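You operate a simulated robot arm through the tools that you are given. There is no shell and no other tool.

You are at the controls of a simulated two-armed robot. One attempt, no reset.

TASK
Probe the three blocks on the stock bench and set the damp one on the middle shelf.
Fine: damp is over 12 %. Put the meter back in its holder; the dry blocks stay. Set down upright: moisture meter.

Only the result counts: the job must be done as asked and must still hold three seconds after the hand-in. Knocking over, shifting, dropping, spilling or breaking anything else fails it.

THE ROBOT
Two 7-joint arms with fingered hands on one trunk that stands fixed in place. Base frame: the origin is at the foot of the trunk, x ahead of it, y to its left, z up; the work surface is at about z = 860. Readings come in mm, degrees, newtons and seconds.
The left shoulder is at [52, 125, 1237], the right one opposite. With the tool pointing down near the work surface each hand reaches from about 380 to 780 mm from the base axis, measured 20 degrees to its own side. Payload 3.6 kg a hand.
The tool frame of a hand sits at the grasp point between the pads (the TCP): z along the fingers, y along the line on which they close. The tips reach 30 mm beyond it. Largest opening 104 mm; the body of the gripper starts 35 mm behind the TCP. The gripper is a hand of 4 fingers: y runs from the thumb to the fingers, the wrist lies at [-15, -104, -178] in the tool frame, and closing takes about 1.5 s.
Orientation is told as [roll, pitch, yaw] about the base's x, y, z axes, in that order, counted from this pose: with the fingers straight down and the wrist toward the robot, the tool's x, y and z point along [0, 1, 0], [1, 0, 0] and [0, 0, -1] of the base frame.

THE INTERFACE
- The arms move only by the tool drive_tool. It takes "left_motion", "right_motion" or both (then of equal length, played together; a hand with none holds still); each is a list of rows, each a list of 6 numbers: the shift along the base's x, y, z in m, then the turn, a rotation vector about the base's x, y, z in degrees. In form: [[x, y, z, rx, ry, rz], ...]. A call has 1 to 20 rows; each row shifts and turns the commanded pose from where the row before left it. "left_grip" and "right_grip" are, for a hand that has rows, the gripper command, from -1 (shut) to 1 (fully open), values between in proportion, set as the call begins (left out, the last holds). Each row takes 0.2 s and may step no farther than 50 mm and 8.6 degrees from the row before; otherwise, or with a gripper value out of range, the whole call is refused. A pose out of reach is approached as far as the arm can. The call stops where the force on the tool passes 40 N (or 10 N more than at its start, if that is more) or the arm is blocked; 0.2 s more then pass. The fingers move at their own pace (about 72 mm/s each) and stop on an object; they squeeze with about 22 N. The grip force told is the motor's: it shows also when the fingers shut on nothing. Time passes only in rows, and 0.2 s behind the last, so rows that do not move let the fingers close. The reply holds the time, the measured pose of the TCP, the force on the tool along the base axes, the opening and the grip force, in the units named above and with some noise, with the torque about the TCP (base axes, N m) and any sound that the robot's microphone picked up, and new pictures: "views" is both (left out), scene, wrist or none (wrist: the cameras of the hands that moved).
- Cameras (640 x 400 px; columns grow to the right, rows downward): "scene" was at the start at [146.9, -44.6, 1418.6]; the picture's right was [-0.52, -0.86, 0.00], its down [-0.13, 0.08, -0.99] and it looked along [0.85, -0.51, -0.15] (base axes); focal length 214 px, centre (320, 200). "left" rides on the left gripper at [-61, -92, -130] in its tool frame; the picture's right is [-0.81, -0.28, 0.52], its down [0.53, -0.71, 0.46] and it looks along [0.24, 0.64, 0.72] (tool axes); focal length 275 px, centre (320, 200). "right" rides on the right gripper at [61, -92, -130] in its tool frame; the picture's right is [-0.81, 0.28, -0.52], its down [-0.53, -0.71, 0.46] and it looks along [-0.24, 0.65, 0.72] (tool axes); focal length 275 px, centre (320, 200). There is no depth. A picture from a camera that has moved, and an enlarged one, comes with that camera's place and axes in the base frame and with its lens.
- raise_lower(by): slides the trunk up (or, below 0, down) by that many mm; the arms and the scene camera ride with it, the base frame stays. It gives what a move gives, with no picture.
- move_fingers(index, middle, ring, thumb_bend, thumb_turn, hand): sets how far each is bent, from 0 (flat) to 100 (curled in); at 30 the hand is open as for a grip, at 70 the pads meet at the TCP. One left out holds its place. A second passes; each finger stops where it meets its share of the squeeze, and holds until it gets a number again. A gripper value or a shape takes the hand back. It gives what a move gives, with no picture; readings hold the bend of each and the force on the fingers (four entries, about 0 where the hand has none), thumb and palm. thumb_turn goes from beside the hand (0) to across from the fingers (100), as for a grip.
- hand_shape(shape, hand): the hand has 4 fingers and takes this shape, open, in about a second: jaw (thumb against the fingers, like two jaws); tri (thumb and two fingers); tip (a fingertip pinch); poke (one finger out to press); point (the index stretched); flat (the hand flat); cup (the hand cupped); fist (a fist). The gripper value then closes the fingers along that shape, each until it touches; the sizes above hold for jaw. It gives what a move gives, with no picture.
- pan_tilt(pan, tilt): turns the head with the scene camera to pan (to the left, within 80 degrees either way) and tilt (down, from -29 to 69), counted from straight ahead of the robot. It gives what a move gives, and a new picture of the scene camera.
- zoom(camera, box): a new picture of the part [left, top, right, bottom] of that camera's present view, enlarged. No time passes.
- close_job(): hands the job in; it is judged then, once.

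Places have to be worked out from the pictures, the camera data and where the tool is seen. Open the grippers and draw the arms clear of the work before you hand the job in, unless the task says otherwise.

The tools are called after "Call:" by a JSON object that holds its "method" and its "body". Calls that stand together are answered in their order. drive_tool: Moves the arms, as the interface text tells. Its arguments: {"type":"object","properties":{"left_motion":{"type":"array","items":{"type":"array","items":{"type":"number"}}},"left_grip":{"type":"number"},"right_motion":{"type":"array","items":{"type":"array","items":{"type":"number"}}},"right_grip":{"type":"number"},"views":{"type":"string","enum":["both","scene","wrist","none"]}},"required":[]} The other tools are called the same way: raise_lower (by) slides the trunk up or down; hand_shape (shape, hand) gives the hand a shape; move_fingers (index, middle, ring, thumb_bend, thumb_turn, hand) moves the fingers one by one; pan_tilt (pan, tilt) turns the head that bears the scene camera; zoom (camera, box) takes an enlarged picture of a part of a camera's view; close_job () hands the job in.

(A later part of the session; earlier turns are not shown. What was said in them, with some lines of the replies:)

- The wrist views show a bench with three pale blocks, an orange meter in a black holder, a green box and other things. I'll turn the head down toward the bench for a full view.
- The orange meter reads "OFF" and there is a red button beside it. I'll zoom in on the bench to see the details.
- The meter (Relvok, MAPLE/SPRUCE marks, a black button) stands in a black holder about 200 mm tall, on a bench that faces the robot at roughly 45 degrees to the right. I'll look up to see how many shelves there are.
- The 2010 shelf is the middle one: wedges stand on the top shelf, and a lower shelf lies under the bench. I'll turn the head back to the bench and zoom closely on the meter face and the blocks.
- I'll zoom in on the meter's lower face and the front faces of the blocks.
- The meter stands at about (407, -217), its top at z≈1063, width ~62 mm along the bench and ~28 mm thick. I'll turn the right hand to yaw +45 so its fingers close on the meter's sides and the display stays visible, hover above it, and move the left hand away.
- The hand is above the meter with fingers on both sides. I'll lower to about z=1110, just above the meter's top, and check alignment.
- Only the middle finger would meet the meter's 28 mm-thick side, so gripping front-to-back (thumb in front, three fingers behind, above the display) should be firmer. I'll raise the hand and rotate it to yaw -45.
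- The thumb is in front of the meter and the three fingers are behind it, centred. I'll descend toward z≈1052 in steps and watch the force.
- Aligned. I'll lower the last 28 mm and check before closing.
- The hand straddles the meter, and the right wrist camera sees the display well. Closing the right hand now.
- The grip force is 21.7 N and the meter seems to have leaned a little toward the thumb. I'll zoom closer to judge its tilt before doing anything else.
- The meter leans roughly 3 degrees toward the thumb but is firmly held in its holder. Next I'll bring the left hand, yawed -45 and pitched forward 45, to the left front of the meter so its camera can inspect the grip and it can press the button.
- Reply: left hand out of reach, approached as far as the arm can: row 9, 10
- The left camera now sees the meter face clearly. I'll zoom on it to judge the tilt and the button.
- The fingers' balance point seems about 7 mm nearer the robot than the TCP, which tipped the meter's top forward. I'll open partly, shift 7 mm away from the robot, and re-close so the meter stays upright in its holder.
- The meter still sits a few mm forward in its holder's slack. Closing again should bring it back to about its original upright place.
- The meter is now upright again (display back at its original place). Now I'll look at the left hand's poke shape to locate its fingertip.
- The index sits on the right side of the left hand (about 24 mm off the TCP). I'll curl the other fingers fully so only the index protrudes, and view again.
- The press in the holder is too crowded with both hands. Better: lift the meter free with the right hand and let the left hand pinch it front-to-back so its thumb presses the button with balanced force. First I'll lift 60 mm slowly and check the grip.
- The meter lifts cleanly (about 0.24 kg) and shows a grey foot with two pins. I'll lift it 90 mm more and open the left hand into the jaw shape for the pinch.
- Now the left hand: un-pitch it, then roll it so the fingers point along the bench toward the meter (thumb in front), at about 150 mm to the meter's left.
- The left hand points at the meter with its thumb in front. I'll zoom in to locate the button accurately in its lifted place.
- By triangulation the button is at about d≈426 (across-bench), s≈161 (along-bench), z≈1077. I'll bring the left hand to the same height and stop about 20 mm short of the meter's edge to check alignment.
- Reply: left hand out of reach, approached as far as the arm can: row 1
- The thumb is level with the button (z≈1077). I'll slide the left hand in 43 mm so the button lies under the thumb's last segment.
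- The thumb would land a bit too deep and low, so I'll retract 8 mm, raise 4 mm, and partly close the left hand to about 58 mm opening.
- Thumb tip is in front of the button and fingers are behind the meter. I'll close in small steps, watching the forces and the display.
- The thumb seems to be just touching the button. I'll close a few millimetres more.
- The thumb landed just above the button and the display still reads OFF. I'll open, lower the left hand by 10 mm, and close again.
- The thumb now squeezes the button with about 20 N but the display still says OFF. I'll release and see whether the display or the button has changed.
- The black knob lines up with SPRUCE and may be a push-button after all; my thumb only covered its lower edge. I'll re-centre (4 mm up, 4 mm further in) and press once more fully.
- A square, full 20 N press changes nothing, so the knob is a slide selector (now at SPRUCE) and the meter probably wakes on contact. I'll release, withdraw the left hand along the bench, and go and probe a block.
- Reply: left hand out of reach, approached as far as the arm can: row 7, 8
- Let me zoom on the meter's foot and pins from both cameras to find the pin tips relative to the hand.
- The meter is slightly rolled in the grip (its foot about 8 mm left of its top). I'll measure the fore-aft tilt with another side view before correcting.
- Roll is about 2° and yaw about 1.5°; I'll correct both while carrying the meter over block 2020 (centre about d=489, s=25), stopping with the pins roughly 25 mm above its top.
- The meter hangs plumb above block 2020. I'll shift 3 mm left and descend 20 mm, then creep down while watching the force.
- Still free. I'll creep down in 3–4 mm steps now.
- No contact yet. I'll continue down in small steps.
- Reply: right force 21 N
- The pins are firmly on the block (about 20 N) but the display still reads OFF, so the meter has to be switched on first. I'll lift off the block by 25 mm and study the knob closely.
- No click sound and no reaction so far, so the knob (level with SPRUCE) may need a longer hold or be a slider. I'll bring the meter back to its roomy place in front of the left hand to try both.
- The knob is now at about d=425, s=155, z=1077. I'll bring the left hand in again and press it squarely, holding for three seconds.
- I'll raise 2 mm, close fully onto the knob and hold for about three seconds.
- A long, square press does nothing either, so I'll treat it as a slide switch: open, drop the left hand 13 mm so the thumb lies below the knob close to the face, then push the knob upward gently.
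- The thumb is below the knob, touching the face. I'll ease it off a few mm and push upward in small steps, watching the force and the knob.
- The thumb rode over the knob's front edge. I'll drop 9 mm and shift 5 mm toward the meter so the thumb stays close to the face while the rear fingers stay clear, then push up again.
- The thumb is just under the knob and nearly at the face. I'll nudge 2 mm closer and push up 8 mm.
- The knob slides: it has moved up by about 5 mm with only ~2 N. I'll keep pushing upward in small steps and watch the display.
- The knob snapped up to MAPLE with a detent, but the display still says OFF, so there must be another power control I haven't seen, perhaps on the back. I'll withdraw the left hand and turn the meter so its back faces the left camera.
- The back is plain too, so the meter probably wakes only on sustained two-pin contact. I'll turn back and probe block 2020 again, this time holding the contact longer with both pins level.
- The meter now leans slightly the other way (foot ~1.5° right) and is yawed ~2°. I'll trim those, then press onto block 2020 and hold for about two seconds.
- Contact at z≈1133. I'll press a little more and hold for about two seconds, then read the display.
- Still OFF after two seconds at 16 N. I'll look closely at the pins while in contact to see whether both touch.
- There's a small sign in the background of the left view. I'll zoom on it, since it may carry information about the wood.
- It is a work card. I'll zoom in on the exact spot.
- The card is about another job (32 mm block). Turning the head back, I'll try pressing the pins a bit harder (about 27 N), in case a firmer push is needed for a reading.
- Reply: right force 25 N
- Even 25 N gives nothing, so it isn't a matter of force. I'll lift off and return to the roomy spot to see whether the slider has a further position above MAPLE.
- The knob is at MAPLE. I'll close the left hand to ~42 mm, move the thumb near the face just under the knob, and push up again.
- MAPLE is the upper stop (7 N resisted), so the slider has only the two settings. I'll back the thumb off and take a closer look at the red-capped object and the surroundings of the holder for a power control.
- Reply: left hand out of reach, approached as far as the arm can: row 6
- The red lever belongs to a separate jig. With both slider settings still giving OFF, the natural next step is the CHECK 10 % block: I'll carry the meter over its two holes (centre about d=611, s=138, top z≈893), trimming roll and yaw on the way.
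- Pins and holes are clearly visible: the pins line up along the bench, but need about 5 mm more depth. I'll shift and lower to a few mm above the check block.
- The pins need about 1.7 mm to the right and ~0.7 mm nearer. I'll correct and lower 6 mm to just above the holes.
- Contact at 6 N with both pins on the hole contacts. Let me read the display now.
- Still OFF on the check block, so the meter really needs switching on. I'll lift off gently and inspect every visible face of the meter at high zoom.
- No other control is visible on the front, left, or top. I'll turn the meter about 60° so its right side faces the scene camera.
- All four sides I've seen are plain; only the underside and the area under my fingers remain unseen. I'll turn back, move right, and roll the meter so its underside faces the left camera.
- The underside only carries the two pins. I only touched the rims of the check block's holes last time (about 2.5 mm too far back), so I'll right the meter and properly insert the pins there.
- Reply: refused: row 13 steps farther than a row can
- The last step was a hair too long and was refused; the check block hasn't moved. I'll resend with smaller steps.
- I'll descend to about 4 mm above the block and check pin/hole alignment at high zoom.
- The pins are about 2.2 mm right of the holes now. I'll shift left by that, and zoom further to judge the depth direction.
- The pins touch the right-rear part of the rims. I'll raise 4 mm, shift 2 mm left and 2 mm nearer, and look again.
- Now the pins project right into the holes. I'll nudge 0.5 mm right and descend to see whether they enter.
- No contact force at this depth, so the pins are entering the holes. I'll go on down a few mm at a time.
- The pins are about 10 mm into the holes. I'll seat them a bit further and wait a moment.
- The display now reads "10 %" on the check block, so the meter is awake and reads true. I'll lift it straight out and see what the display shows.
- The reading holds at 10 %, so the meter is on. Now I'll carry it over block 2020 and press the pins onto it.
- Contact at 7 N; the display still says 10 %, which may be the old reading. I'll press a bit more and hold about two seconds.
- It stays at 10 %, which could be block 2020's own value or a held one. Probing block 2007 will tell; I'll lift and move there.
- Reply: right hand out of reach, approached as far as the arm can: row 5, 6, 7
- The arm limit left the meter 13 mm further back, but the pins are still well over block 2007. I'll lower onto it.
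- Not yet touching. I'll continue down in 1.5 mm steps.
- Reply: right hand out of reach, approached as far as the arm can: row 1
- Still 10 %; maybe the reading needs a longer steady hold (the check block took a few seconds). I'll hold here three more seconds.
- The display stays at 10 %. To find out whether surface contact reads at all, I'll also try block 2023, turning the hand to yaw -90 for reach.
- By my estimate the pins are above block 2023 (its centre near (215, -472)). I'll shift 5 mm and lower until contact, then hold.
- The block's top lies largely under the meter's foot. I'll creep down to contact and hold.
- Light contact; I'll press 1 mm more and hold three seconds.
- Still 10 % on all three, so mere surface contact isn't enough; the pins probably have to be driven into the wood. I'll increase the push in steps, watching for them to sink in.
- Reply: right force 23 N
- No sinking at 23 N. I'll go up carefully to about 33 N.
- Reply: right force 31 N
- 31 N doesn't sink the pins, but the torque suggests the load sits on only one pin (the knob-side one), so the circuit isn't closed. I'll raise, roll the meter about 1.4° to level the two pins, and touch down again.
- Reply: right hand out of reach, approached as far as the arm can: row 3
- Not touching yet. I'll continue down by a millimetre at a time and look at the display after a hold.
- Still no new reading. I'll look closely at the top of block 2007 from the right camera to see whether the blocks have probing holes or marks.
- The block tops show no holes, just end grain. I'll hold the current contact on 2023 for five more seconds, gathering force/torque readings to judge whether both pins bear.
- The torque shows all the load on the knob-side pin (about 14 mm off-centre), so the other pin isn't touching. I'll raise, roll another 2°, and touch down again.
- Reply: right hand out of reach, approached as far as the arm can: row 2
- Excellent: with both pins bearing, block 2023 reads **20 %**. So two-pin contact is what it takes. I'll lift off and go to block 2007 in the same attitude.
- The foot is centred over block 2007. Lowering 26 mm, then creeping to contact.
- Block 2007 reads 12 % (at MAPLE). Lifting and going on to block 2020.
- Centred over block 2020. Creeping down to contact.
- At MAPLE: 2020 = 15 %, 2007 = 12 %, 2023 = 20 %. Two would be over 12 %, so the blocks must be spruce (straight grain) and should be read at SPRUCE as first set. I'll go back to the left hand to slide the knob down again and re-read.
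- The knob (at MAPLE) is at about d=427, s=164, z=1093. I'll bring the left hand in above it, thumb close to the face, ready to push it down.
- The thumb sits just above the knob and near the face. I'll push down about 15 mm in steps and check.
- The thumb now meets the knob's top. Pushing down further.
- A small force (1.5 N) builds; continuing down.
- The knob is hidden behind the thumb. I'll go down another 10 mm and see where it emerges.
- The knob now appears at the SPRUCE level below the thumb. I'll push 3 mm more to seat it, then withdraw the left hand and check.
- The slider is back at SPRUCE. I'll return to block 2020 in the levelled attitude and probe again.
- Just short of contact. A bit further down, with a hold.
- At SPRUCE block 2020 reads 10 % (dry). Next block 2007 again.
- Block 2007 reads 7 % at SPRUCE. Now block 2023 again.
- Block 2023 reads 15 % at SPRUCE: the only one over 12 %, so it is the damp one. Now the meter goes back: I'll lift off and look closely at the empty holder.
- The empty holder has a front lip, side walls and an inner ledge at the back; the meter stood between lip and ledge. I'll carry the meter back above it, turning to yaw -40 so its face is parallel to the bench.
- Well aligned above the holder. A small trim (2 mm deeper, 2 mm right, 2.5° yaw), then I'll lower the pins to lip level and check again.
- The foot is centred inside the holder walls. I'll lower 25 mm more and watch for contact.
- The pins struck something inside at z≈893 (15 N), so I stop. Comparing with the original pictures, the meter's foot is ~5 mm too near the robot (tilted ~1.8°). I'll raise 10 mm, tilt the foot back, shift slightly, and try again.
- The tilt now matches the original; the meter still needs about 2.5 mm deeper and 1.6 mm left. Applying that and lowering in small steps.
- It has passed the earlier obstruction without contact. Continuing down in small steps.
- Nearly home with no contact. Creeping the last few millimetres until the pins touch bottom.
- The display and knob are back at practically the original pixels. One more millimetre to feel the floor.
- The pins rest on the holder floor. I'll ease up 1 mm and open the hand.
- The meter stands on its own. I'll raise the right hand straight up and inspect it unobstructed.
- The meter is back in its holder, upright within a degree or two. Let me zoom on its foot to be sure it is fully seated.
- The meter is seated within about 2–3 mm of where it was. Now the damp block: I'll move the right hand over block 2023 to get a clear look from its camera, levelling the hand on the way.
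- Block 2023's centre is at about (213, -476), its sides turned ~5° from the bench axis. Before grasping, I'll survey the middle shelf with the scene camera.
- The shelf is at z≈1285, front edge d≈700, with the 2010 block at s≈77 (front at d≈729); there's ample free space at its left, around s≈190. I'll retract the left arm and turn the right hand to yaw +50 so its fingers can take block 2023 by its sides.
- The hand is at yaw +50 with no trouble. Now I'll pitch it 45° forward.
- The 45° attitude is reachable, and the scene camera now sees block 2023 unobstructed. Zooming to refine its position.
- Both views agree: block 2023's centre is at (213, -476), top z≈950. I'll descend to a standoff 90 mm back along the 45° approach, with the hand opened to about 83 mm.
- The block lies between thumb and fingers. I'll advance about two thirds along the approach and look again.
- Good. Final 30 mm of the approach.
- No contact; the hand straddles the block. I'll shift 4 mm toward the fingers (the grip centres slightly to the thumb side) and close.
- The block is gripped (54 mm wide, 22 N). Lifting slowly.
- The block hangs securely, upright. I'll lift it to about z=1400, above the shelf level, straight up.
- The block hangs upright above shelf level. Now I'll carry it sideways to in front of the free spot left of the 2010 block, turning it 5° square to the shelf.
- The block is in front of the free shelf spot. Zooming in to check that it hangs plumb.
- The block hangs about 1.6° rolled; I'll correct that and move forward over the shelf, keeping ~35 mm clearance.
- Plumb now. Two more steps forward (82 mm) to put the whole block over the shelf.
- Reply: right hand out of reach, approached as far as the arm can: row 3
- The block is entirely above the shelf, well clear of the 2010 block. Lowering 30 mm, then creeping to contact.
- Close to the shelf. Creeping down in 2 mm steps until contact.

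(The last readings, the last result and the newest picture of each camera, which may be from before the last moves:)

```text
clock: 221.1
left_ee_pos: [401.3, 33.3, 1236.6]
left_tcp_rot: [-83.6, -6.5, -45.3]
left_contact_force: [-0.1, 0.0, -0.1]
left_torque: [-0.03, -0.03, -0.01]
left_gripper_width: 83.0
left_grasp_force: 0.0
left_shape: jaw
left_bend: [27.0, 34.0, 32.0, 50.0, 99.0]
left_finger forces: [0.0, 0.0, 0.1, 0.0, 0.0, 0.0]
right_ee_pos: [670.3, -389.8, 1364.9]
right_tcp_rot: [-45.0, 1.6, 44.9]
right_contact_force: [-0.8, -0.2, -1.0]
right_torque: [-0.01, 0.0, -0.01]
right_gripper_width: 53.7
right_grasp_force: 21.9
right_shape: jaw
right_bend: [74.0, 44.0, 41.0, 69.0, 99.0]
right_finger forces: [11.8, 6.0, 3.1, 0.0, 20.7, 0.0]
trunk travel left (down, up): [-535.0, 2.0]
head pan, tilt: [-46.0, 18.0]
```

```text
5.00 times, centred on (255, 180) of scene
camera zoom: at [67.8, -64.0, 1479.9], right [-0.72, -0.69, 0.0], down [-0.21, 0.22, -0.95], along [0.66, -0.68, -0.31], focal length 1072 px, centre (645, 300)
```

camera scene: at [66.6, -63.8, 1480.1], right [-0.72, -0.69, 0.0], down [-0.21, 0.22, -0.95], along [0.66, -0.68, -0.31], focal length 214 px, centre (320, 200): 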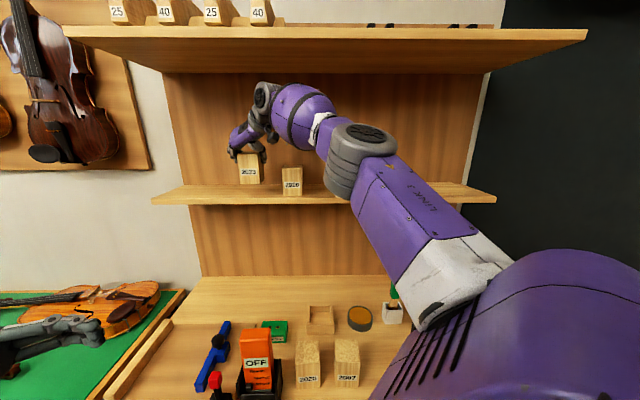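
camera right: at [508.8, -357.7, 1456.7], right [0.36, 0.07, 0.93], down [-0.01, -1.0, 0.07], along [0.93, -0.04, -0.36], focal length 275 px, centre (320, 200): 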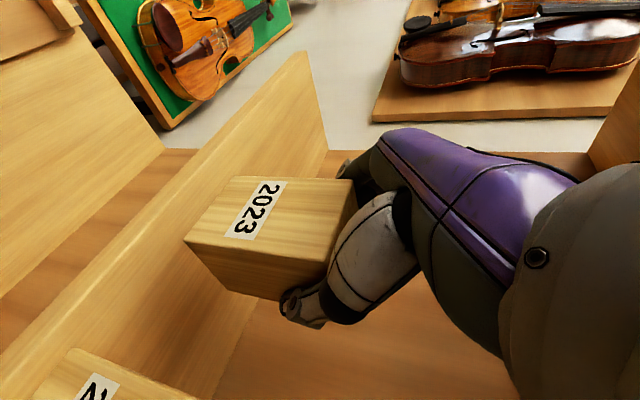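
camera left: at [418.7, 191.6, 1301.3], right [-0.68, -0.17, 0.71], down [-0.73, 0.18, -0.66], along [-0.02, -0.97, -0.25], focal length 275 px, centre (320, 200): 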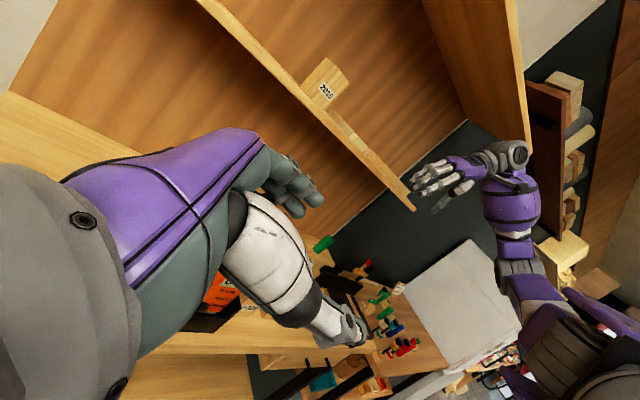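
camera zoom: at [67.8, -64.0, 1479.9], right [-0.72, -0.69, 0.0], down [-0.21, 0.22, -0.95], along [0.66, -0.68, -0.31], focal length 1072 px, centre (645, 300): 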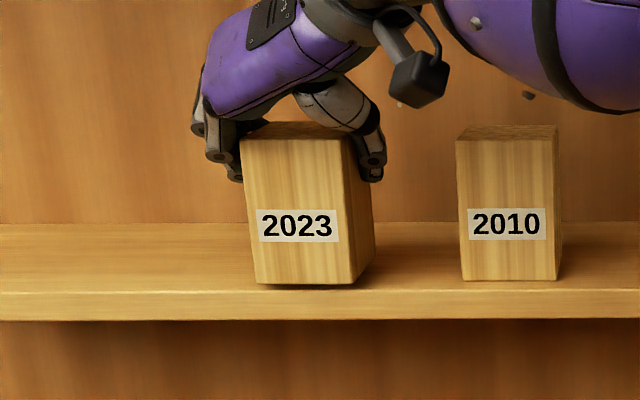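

The block is about at shelf level but only ~10 mm behind the front edge. I'll raise 4 mm and move 20 mm deeper before setting it down.

Call:
{"method": "drive_tool", "body": {"right_motion": [[0, 0, 0.004, 0, 0, 0], [0.007, -0.007, 0, 0, 0, 0], [0.007, -0.007, 0, 0, 0, 0], [0, 0, 0, 0, 0, 0]], "views": "none"}}

Call:
{"method": "zoom", "body": {"camera": "scene", "box": [210, 140, 300, 220]}}

```text
clock: 222.1
left_ee_pos: [401.1, 33.4, 1236.6]
left_tcp_rot: [-83.6, -6.4, -45.3]
left_contact_force: [0.4, 0.0, 0.5]
left_torque: [0.0, -0.02, -0.03]
left_gripper_width: 83.2
left_grasp_force: 0.1
left_shape: jaw
left_bend: [27.0, 34.0, 32.0, 50.0, 99.0]
left_finger forces: [0.0, 0.0, 0.0, 0.0, 0.0, 0.1]
right_ee_pos: [681.2, -404.7, 1368.0]
right_tcp_rot: [-45.0, 1.6, 45.1]
right_contact_force: [-0.6, 0.0, -2.4]
right_torque: [0.02, 0.01, 0.01]
right_gripper_width: 53.7
right_grasp_force: 21.6
right_shape: jaw
right_bend: [74.0, 44.0, 41.0, 69.0, 99.0]
right_finger forces: [11.8, 6.0, 3.0, 0.0, 20.8, 0.0]
trunk travel left (down, up): [-535.0, 2.0]
head pan, tilt: [-46.0, 18.0]
```

```text
5.00 times, centred on (255, 180) of scene
camera zoom: at [67.4, -64.0, 1480.0], right [-0.72, -0.69, 0.0], down [-0.21, 0.22, -0.95], along [0.66, -0.68, -0.31], focal length 1072 px, centre (645, 300)
```

zoom: 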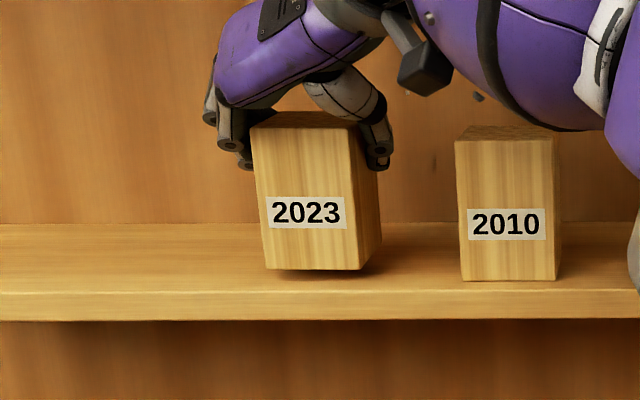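

Now it's well inside the shelf. Lowering to contact.

Call:
{"method": "drive_tool", "body": {"right_motion": [[0, 0, -0.003, 0, 0, 0], [0, 0, -0.002, 0, 0, 0], [0, 0, 0, 0, 0, 0]], "views": "none"}}

Call:
{"method": "drive_tool", "body": {"right_motion": [[0, 0, -0.0015, 0, 0, 0], [0, 0, 0, 0, 0, 0]], "views": "none"}}

Call:
{"method": "drive_tool", "body": {"right_motion": [[0, 0, -0.0015, 0, 0, 0], [0, 0, 0, 0, 0, 0]], "views": "none"}}

Call:
{"method": "zoom", "body": {"camera": "scene", "box": [210, 140, 300, 220]}}

```text
clock: 222.9
left_ee_pos: [401.7, 33.1, 1236.2]
left_tcp_rot: [-83.6, -6.4, -45.3]
left_contact_force: [0.0, 0.4, -0.2]
left_torque: [-0.01, 0.0, -0.02]
left_gripper_width: 83.2
left_grasp_force: 0.1
left_shape: jaw
left_bend: [27.0, 34.0, 32.0, 50.0, 99.0]
left_finger forces: [0.0, 0.1, 0.0, 0.0, 0.1, 0.1]
right_ee_pos: [684.6, -405.3, 1363.2]
right_tcp_rot: [-44.9, 1.7, 45.0]
right_contact_force: [-0.4, -1.0, -0.9]
right_torque: [0.0, -0.01, 0.02]
right_gripper_width: 53.6
right_grasp_force: 22.4
right_shape: jaw
right_bend: [74.0, 44.0, 41.0, 69.0, 99.0]
right_finger forces: [11.8, 5.9, 3.1, 0.0, 20.8, 0.0]
trunk travel left (down, up): [-535.0, 2.0]
head pan, tilt: [-46.0, 18.0]
```

```text
clock: 223.5
left_ee_pos: [401.7, 32.4, 1236.7]
left_tcp_rot: [-83.6, -6.4, -45.4]
left_contact_force: [0.1, -0.1, 0.1]
left_torque: [-0.03, 0.01, -0.01]
left_gripper_width: 82.8
left_grasp_force: 0.0
left_shape: jaw
left_bend: [27.0, 34.0, 32.0, 50.0, 99.0]
left_finger forces: [0.2, 0.1, 0.0, 0.0, 0.0, 0.1]
right_ee_pos: [682.9, -404.3, 1362.5]
right_tcp_rot: [-45.0, 1.7, 45.1]
right_contact_force: [0.0, 0.4, -0.3]
right_torque: [0.0, -0.02, 0.0]
right_gripper_width: 53.5
right_grasp_force: 22.3
right_shape: jaw
right_bend: [74.0, 44.0, 41.0, 69.0, 99.0]
right_finger forces: [11.8, 5.9, 3.0, 0.0, 20.7, 0.0]
trunk travel left (down, up): [-535.0, 2.0]
head pan, tilt: [-46.0, 18.0]
```

```text
clock: 224.1
left_ee_pos: [401.8, 33.7, 1235.6]
left_tcp_rot: [-83.5, -6.4, -45.2]
left_contact_force: [-0.9, -0.2, 0.2]
left_torque: [-0.02, -0.03, 0.0]
left_gripper_width: 83.3
left_grasp_force: 0.2
left_shape: jaw
left_bend: [27.0, 34.0, 32.0, 50.0, 99.0]
left_finger forces: [0.1, 0.0, 0.1, 0.1, 0.0, 0.1]
right_ee_pos: [682.6, -404.2, 1359.9]
right_tcp_rot: [-44.9, 1.6, 45.0]
right_contact_force: [-0.5, -0.4, -1.2]
right_torque: [-0.03, -0.01, -0.03]
right_gripper_width: 53.5
right_grasp_force: 21.9
right_shape: jaw
right_bend: [74.0, 44.0, 41.0, 69.0, 99.0]
right_finger forces: [11.8, 6.0, 3.0, 0.0, 20.7, 0.0]
trunk travel left (down, up): [-535.0, 2.0]
head pan, tilt: [-46.0, 18.0]
```

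```text
5.00 times, centred on (255, 180) of scene
camera zoom: at [67.8, -64.0, 1479.9], right [-0.72, -0.69, 0.0], down [-0.21, 0.22, -0.95], along [0.66, -0.68, -0.31], focal length 1072 px, centre (645, 300)
```

zoom: 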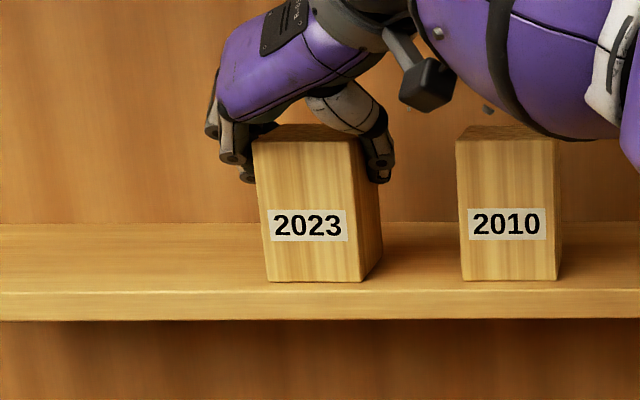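

The base is level with the 2010 block's base now. A bit further down to feel the shelf.

Call:
{"method": "drive_tool", "body": {"right_motion": [[0, 0, -0.0015, 0, 0, 0], [0, 0, 0, 0, 0, 0]], "views": "none"}}

Call:
{"method": "drive_tool", "body": {"right_motion": [[0, 0, -0.0015, 0, 0, 0], [0, 0, 0, 0, 0, 0]], "views": "none"}}

Call:
{"method": "zoom", "body": {"camera": "scene", "box": [210, 140, 300, 220]}}

```text
clock: 224.7
left_ee_pos: [401.4, 34.0, 1237.3]
left_tcp_rot: [-83.6, -6.3, -45.3]
left_contact_force: [-0.4, 0.1, -0.2]
left_torque: [-0.01, -0.02, -0.01]
left_gripper_width: 83.1
left_grasp_force: 0.1
left_shape: jaw
left_bend: [27.0, 34.0, 32.0, 50.0, 99.0]
left_finger forces: [0.0, 0.0, 0.1, 0.1, 0.0, 0.0]
right_ee_pos: [683.7, -404.5, 1357.8]
right_tcp_rot: [-44.9, 1.5, 45.1]
right_contact_force: [0.7, -0.5, 0.9]
right_torque: [-0.01, 0.04, 0.04]
right_gripper_width: 53.5
right_grasp_force: 21.9
right_shape: jaw
right_bend: [74.0, 44.0, 41.0, 69.0, 99.0]
right_finger forces: [11.7, 6.2, 3.2, 0.1, 20.8, 0.0]
trunk travel left (down, up): [-535.0, 2.0]
head pan, tilt: [-46.0, 18.0]
```

```text
clock: 225.3
left_ee_pos: [400.9, 33.2, 1236.1]
left_tcp_rot: [-83.6, -6.4, -45.2]
left_contact_force: [0.1, 0.1, 0.6]
left_torque: [0.0, 0.0, 0.02]
left_gripper_width: 83.2
left_grasp_force: 0.0
left_shape: jaw
left_bend: [27.0, 34.0, 32.0, 50.0, 99.0]
left_finger forces: [0.1, 0.1, 0.0, 0.0, 0.0, 0.0]
right_ee_pos: [683.2, -405.5, 1357.4]
right_tcp_rot: [-45.0, 1.5, 45.1]
right_contact_force: [2.4, 0.1, 3.5]
right_torque: [-0.05, -0.04, -0.01]
right_gripper_width: 53.7
right_grasp_force: 22.0
right_shape: jaw
right_bend: [74.0, 44.0, 41.0, 69.0, 100.0]
right_finger forces: [11.9, 6.5, 3.3, 0.0, 21.1, 0.0]
trunk travel left (down, up): [-535.0, 2.0]
head pan, tilt: [-46.0, 18.0]
```

```text
5.00 times, centred on (255, 180) of scene
camera zoom: at [67.6, -63.9, 1480.0], right [-0.72, -0.69, 0.0], down [-0.21, 0.22, -0.95], along [0.66, -0.68, -0.31], focal length 1072 px, centre (645, 300)
```

zoom: 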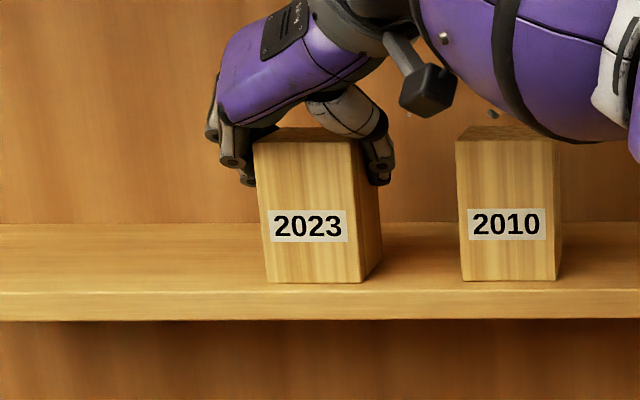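

Contact confirmed (about 5 N). Opening the hand.

Call:
{"method": "drive_tool", "body": {"right_motion": [[0, 0, 0, 0, 0, 0], [0, 0, 0, 0, 0, 0], [0, 0, 0, 0, 0, 0], [0, 0, 0, 0, 0, 0]], "right_grip": 0.6, "views": "none"}}

Call:
{"method": "zoom", "body": {"camera": "scene", "box": [210, 140, 300, 220]}}

Call:
{"method": "zoom", "body": {"camera": "right", "box": [130, 130, 430, 390]}}

```text
clock: 226.3
left_ee_pos: [400.3, 32.7, 1236.1]
left_tcp_rot: [-83.6, -6.4, -45.3]
left_contact_force: [-0.1, 0.1, -0.4]
left_torque: [-0.01, 0.03, -0.01]
left_gripper_width: 82.8
left_grasp_force: 0.0
left_shape: jaw
left_bend: [27.0, 34.0, 32.0, 50.0, 99.0]
left_finger forces: [0.0, 0.0, 0.0, 0.1, 0.1, 0.0]
right_ee_pos: [683.6, -404.6, 1355.7]
right_tcp_rot: [-44.9, 1.6, 45.0]
right_contact_force: [-0.5, 0.0, -0.2]
right_torque: [0.04, -0.01, -0.01]
right_gripper_width: 83.0
right_grasp_force: 0.1
right_shape: jaw
right_bend: [27.0, 34.0, 32.0, 50.0, 99.0]
right_finger forces: [0.0, 0.0, 0.1, 0.0, 0.0, 0.0]
trunk travel left (down, up): [-535.0, 2.0]
head pan, tilt: [-46.0, 18.0]
```

```text
5.00 times, centred on (255, 180) of scene
camera zoom: at [67.9, -63.9, 1479.9], right [-0.72, -0.69, 0.0], down [-0.21, 0.22, -0.95], along [0.66, -0.68, -0.31], focal length 1072 px, centre (645, 300)
```

zoom: 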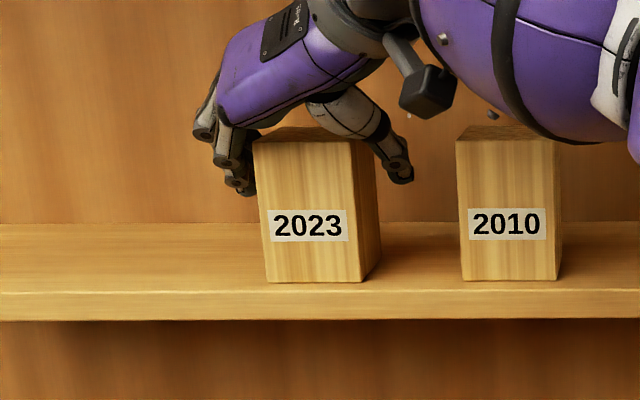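

```text
1.54 times, centred on (280, 260) of right
camera zoom: at [523.7, -372.9, 1408.2], right [0.36, 0.07, 0.93], down [-0.01, -1.0, 0.07], along [0.93, -0.03, -0.36], focal length 424 px, centre (382, 108)
```

zoom: 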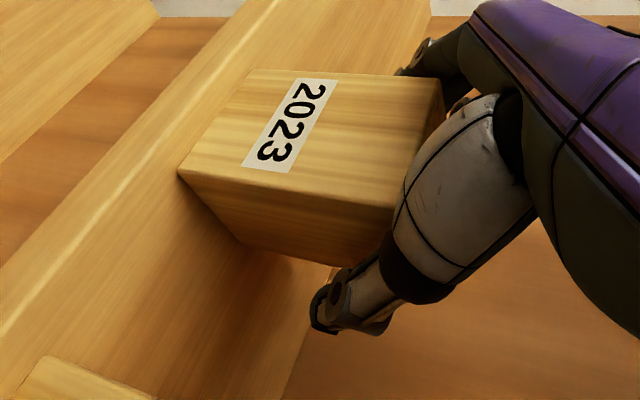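

The block stands upright on the middle shelf. Withdrawing the hand back and up along its approach line.

Call:
{"method": "drive_tool", "body": {"right_motion": [[-0.004, 0.004, 0.006, 0, 0, 0], [-0.0083, 0.0083, 0.0118, 0, 0, 0], [-0.0083, 0.0083, 0.0118, 0, 0, 0], [-0.0083, 0.0083, 0.0118, 0, 0, 0], [-0.0083, 0.0083, 0.0118, 0, 0, 0], [-0.0083, 0.0083, 0.0118, 0, 0, 0], [-0.0083, 0.0083, 0.0118, 0, 0, 0], [0, 0, 0, 0, 0, 0]], "views": "both"}}

Call:
{"method": "zoom", "body": {"camera": "scene", "box": [180, 110, 320, 230]}}

```text
clock: 228.1
left_ee_pos: [401.2, 33.2, 1236.7]
left_tcp_rot: [-83.5, -6.3, -45.3]
left_contact_force: [0.0, 0.8, 0.2]
left_torque: [0.01, 0.02, 0.0]
left_gripper_width: 83.0
left_grasp_force: 0.1
left_shape: jaw
left_bend: [27.0, 34.0, 32.0, 50.0, 99.0]
left_finger forces: [0.0, 0.0, 0.1, 0.1, 0.1, 0.0]
right_ee_pos: [629.4, -351.5, 1434.7]
right_tcp_rot: [-44.9, 1.6, 45.0]
right_contact_force: [0.3, 0.0, 0.1]
right_torque: [-0.01, 0.04, 0.01]
right_gripper_width: 82.8
right_grasp_force: 0.0
right_shape: jaw
right_bend: [27.0, 34.0, 32.0, 50.0, 99.0]
right_finger forces: [0.0, 0.1, 0.1, 0.0, 0.1, 0.1]
trunk travel left (down, up): [-535.0, 2.0]
head pan, tilt: [-46.0, 18.0]
camera scene: at [68.0, -64.2, 1479.9], right [-0.72, -0.69, 0.0], down [-0.21, 0.22, -0.95], along [0.66, -0.68, -0.31], focal length 214 px, centre (320, 200)
camera right: at [469.9, -319.4, 1485.4], right [0.36, 0.07, 0.93], down [-0.01, -1.0, 0.07], along [0.93, -0.03, -0.36], focal length 275 px, centre (320, 200)
```

scene: 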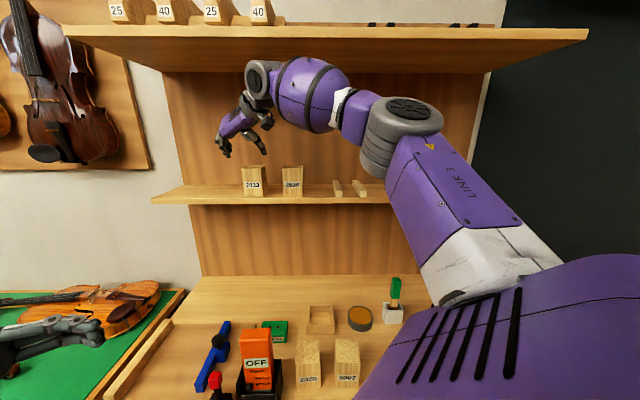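
right: 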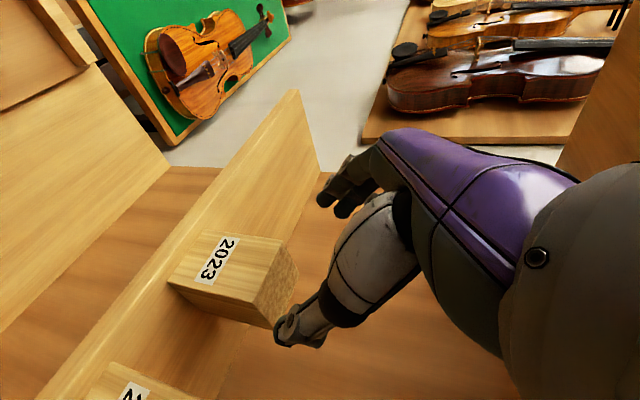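

```text
3.33 times, centred on (250, 170) of scene
camera zoom: at [68.0, -64.2, 1479.9], right [-0.72, -0.69, 0.0], down [-0.21, 0.22, -0.95], along [0.66, -0.68, -0.31], focal length 715 px, centre (553, 300)
```

zoom: 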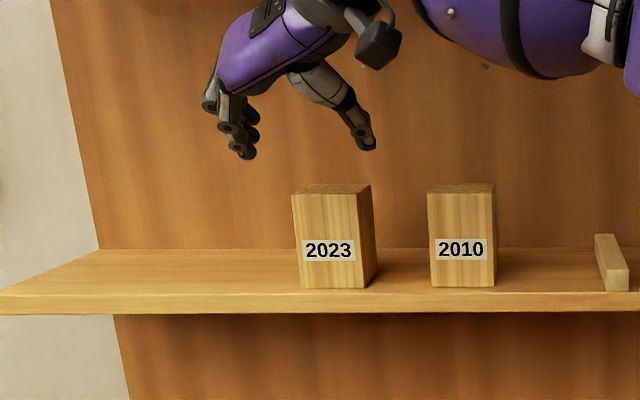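

Block 2023 stands beside 2010 on the middle shelf. I'll draw the right arm well back and open both hands fully.

Call:
{"method": "drive_tool", "body": {"right_motion": [[-0.025, 0.025, 0.005, 0, 0, 0], [-0.025, 0.025, 0.005, 0, 0, 0], [-0.025, 0.025, 0.005, 0, 0, 0], [-0.025, 0.025, 0, 0, 0, 0], [-0.025, 0.025, 0, 0, 0, 0], [-0.025, 0.015, 0, 0, 0, 0], [-0.025, -0.02, 0, 0, 0, 0], [-0.025, -0.03, 0, 0, 0, 0], [-0.02, -0.035, 0, 0, 0, 0], [-0.01, -0.035, 0, 0, 0, 0], [0, 0, 0, 0, 0, 0]], "left_motion": [[-0.005, 0.01, 0, 0, 0, 0], [-0.005, 0.01, 0, 0, 0, 0], [-0.005, 0.01, 0, 0, 0, 0], [-0.005, 0.01, 0, 0, 0, 0], [-0.005, 0.01, 0, 0, 0, 0], [0, 0, 0, 0, 0, 0], [0, 0, 0, 0, 0, 0], [0, 0, 0, 0, 0, 0], [0, 0, 0, 0, 0, 0], [0, 0, 0, 0, 0, 0], [0, 0, 0, 0, 0, 0]], "right_grip": 1, "left_grip": 1, "views": "scene"}}

Call:
{"method": "zoom", "body": {"camera": "scene", "box": [140, 120, 500, 220]}}

Call:
{"method": "pan_tilt", "body": {"pan": -50, "tilt": 45}}

Call:
{"method": "zoom", "body": {"camera": "scene", "box": [160, 160, 420, 300]}}

```text
clock: 230.5
left_ee_pos: [378.0, 84.1, 1234.4]
left_tcp_rot: [-83.6, -6.4, -45.3]
left_contact_force: [0.3, -0.8, 0.4]
left_torque: [0.04, 0.01, 0.04]
left_gripper_width: 103.5
left_grasp_force: 0.2
left_shape: jaw
left_bend: [30.0, 30.0, 30.0, 30.0, 98.0]
left_finger forces: [0.1, 0.0, 0.1, 0.0, 0.0, 0.1]
right_ee_pos: [398.0, -329.9, 1447.4]
right_tcp_rot: [-45.1, 1.7, 45.0]
right_contact_force: [-0.2, 0.4, -0.1]
right_torque: [-0.03, -0.02, 0.01]
right_gripper_width: 103.8
right_grasp_force: 0.0
right_shape: jaw
right_bend: [30.0, 30.0, 30.0, 30.0, 98.0]
right_finger forces: [0.0, 0.0, 0.0, 0.1, 0.0, 0.0]
trunk travel left (down, up): [-535.0, 2.0]
head pan, tilt: [-46.0, 18.0]
camera scene: at [67.9, -63.1, 1480.0], right [-0.72, -0.69, 0.0], down [-0.21, 0.22, -0.95], along [0.66, -0.68, -0.31], focal length 214 px, centre (320, 200)
```

scene: 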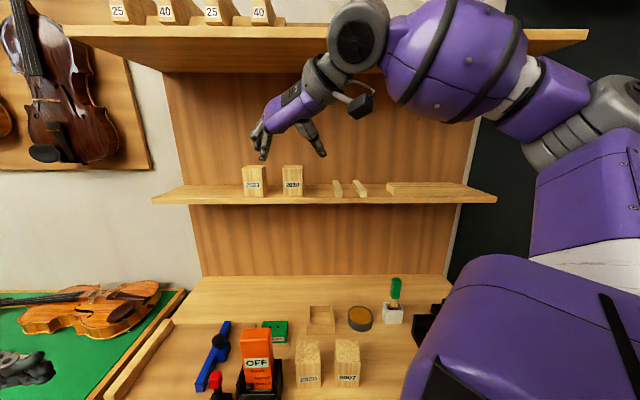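

```text
1.78 times, centred on (320, 170) of scene
camera zoom: at [67.9, -63.1, 1480.0], right [-0.72, -0.69, 0.0], down [-0.21, 0.22, -0.95], along [0.66, -0.68, -0.31], focal length 381 px, centre (320, 253)
```

zoom: 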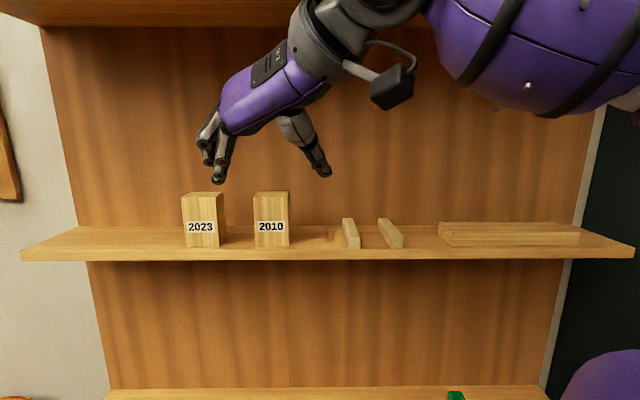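

```text
clock: 231.4
left_ee_pos: [378.3, 83.7, 1235.3]
left_tcp_rot: [-83.6, -6.4, -45.3]
left_contact_force: [-0.4, 0.4, -0.1]
left_torque: [-0.01, -0.01, 0.0]
left_gripper_width: 103.4
left_grasp_force: 0.1
left_shape: jaw
left_bend: [30.0, 30.0, 30.0, 30.0, 98.0]
left_finger forces: [0.0, 0.0, 0.0, 0.0, 0.1, 0.0]
right_ee_pos: [399.9, -330.6, 1448.7]
right_tcp_rot: [-45.0, 1.6, 45.1]
right_contact_force: [0.5, -0.1, 0.1]
right_torque: [0.02, 0.02, 0.02]
right_gripper_width: 103.8
right_grasp_force: 0.1
right_shape: jaw
right_bend: [30.0, 30.0, 30.0, 30.0, 98.0]
right_finger forces: [0.1, 0.1, 0.1, 0.0, 0.0, 0.0]
trunk travel left (down, up): [-535.0, 2.0]
head pan, tilt: [-50.0, 45.0]
camera scene: at [55.2, -59.0, 1438.1], right [-0.77, -0.64, 0.0], down [-0.45, 0.54, -0.71], along [0.45, -0.54, -0.71], focal length 214 px, centre (320, 200)
```

scene: 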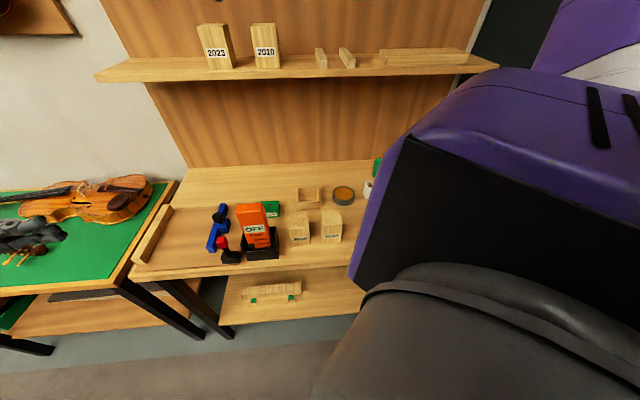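

```text
2.46 times, centred on (290, 230) of scene
camera zoom: at [55.2, -59.0, 1438.1], right [-0.77, -0.64, 0.0], down [-0.45, 0.54, -0.71], along [0.45, -0.54, -0.71], focal length 528 px, centre (394, 126)
```

zoom: 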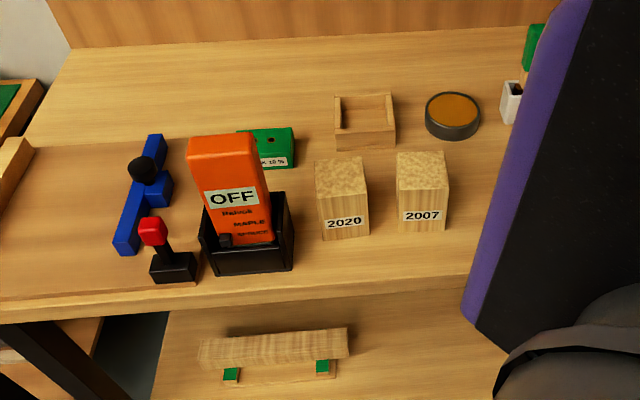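

Everything else stands where it was. I'll zoom in once more on the meter and holder to verify its uprightness.

Call:
{"method": "zoom", "body": {"camera": "scene", "box": [225, 190, 295, 270]}}

Call:
{"method": "zoom", "body": {"camera": "scene", "box": [280, 170, 380, 255]}}

```text
5.00 times, centred on (260, 230) of scene
camera zoom: at [55.2, -59.0, 1438.1], right [-0.77, -0.64, 0.0], down [-0.45, 0.54, -0.71], along [0.45, -0.54, -0.71], focal length 1072 px, centre (620, 50)
```

zoom: 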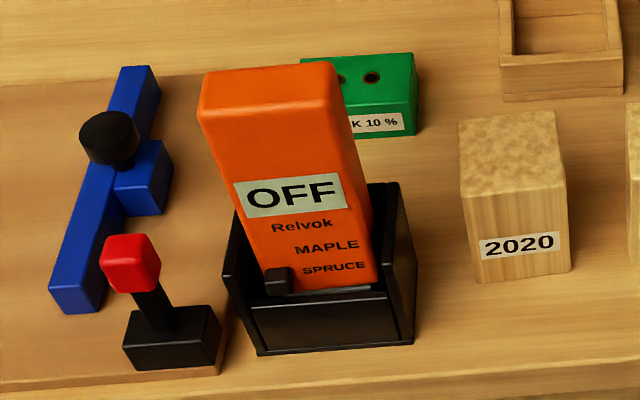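

```text
4.71 times, centred on (330, 212) of scene
camera zoom: at [55.2, -59.0, 1438.1], right [-0.77, -0.64, 0.0], down [-0.45, 0.54, -0.71], along [0.45, -0.54, -0.71], focal length 1009 px, centre (273, 141)
```

zoom: 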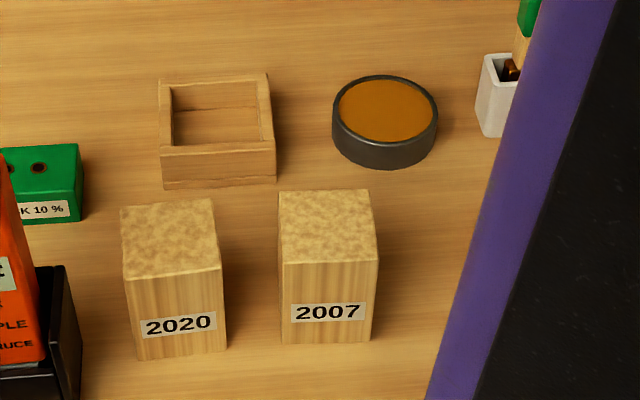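

All is in place: 2020 and 2007 untouched, meter upright in its holder, 2023 on the middle shelf. I'll draw the right arm a bit further back before handing in.

Call:
{"method": "drive_tool", "body": {"right_motion": [[-0.025, -0.01, 0.01, 0, 0, 0], [-0.025, -0.015, 0.01, 0, 0, 0], [-0.025, -0.015, 0.01, 0, 0, 0], [-0.025, -0.015, 0.01, 0, 0, 0], [0, 0, 0, 0, 0, 0]], "views": "scene"}}

Call:
{"method": "pan_tilt", "body": {"pan": -45, "tilt": 28}}

```text
clock: 232.6
left_ee_pos: [378.1, 83.5, 1235.1]
left_tcp_rot: [-83.6, -6.4, -45.3]
left_contact_force: [-0.7, 0.2, -0.3]
left_torque: [0.01, 0.03, 0.0]
left_gripper_width: 103.4
left_grasp_force: 0.1
left_shape: jaw
left_bend: [30.0, 30.0, 30.0, 30.0, 98.0]
left_finger forces: [0.1, 0.0, 0.0, 0.1, 0.0, 0.0]
right_ee_pos: [300.9, -386.8, 1487.3]
right_tcp_rot: [-44.9, 1.5, 45.1]
right_contact_force: [-0.1, 0.6, -0.7]
right_torque: [0.01, 0.04, -0.01]
right_gripper_width: 103.5
right_grasp_force: 0.1
right_shape: jaw
right_bend: [30.0, 30.0, 30.0, 30.0, 98.0]
right_finger forces: [0.0, 0.0, 0.0, 0.0, 0.0, 0.1]
trunk travel left (down, up): [-535.0, 2.0]
head pan, tilt: [-50.0, 45.0]
camera scene: at [55.7, -58.8, 1438.0], right [-0.77, -0.64, 0.0], down [-0.45, 0.54, -0.71], along [0.45, -0.54, -0.71], focal length 214 px, centre (320, 200)
```

scene: 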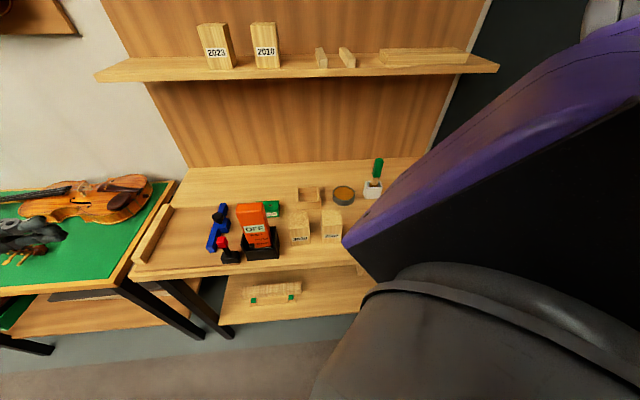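

```text
clock: 233.4
left_ee_pos: [378.5, 83.1, 1235.6]
left_tcp_rot: [-83.6, -6.4, -45.3]
left_contact_force: [-0.1, 0.2, 0.3]
left_torque: [-0.03, 0.01, -0.01]
left_gripper_width: 103.7
left_grasp_force: 0.2
left_shape: jaw
left_bend: [30.0, 30.0, 30.0, 30.0, 98.0]
left_finger forces: [0.0, 0.0, 0.0, 0.1, 0.1, 0.0]
right_ee_pos: [301.0, -387.1, 1488.5]
right_tcp_rot: [-45.0, 1.6, 45.0]
right_contact_force: [-0.1, -0.3, -0.3]
right_torque: [0.01, 0.01, 0.0]
right_gripper_width: 103.7
right_grasp_force: 0.0
right_shape: jaw
right_bend: [30.0, 30.0, 30.0, 30.0, 98.0]
right_finger forces: [0.0, 0.1, 0.0, 0.0, 0.0, 0.1]
trunk travel left (down, up): [-535.0, 2.0]
head pan, tilt: [-45.0, 28.0]
camera scene: at [67.3, -61.4, 1463.8], right [-0.71, -0.71, 0.0], down [-0.33, 0.33, -0.88], along [0.62, -0.62, -0.47], focal length 214 px, centre (320, 200)
```

scene: 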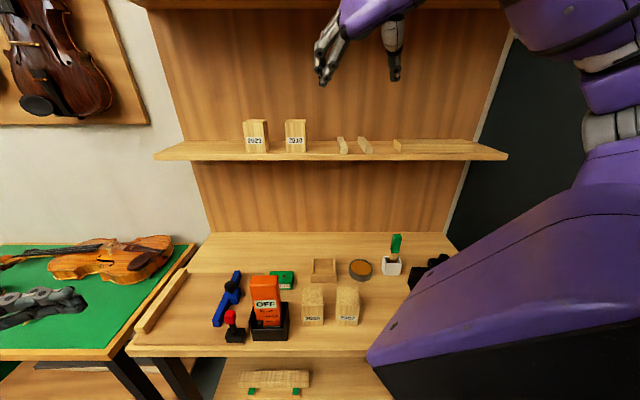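

The final view shows block 2023 on the middle shelf next to 2010, the dry blocks 2020 and 2007 in their places, the meter upright in its holder, both hands open and clear. Handing the job in.

Call:
{"method": "close_job", "body": {}}

```text
The job is handed in.
```

The damp block is 2023, and it now stands upright on the middle shelf, left of the 2010 block. The job is handed in; no verdict came back with it.

| Block | SPRUCE reading | MAPLE reading |
|---|---|---|
| 2023 | 15 % | 20 % |
| 2020 | 10 % | 15 % |
| 2007 | 7 % | 12 % |

- **Which scale counts:** I judged the blocks to be spruce. On the MAPLE scale two of them would be over 12 %, and the grain is straight. Block 2023 reads highest on either scale.
- **Meter:** It read correctly on the 10 % check block. It is back in its holder, standing within a degree or two of upright and about 2–3 mm from where it was. I slid its species switch to MAPLE during the work and set it back to SPRUCE, where it began.
- **Everything else:** Blocks 2020 and 2007 were probed but stayed in place, and nothing else looked moved in the last pictures. Both hands are open and clear. The trunk was left 70 mm higher than at the start.

The meter only takes a reading when both pins touch the wood evenly, so the first few probes gave nothing and each block was pressed several times, up to about 31 N on 2023.
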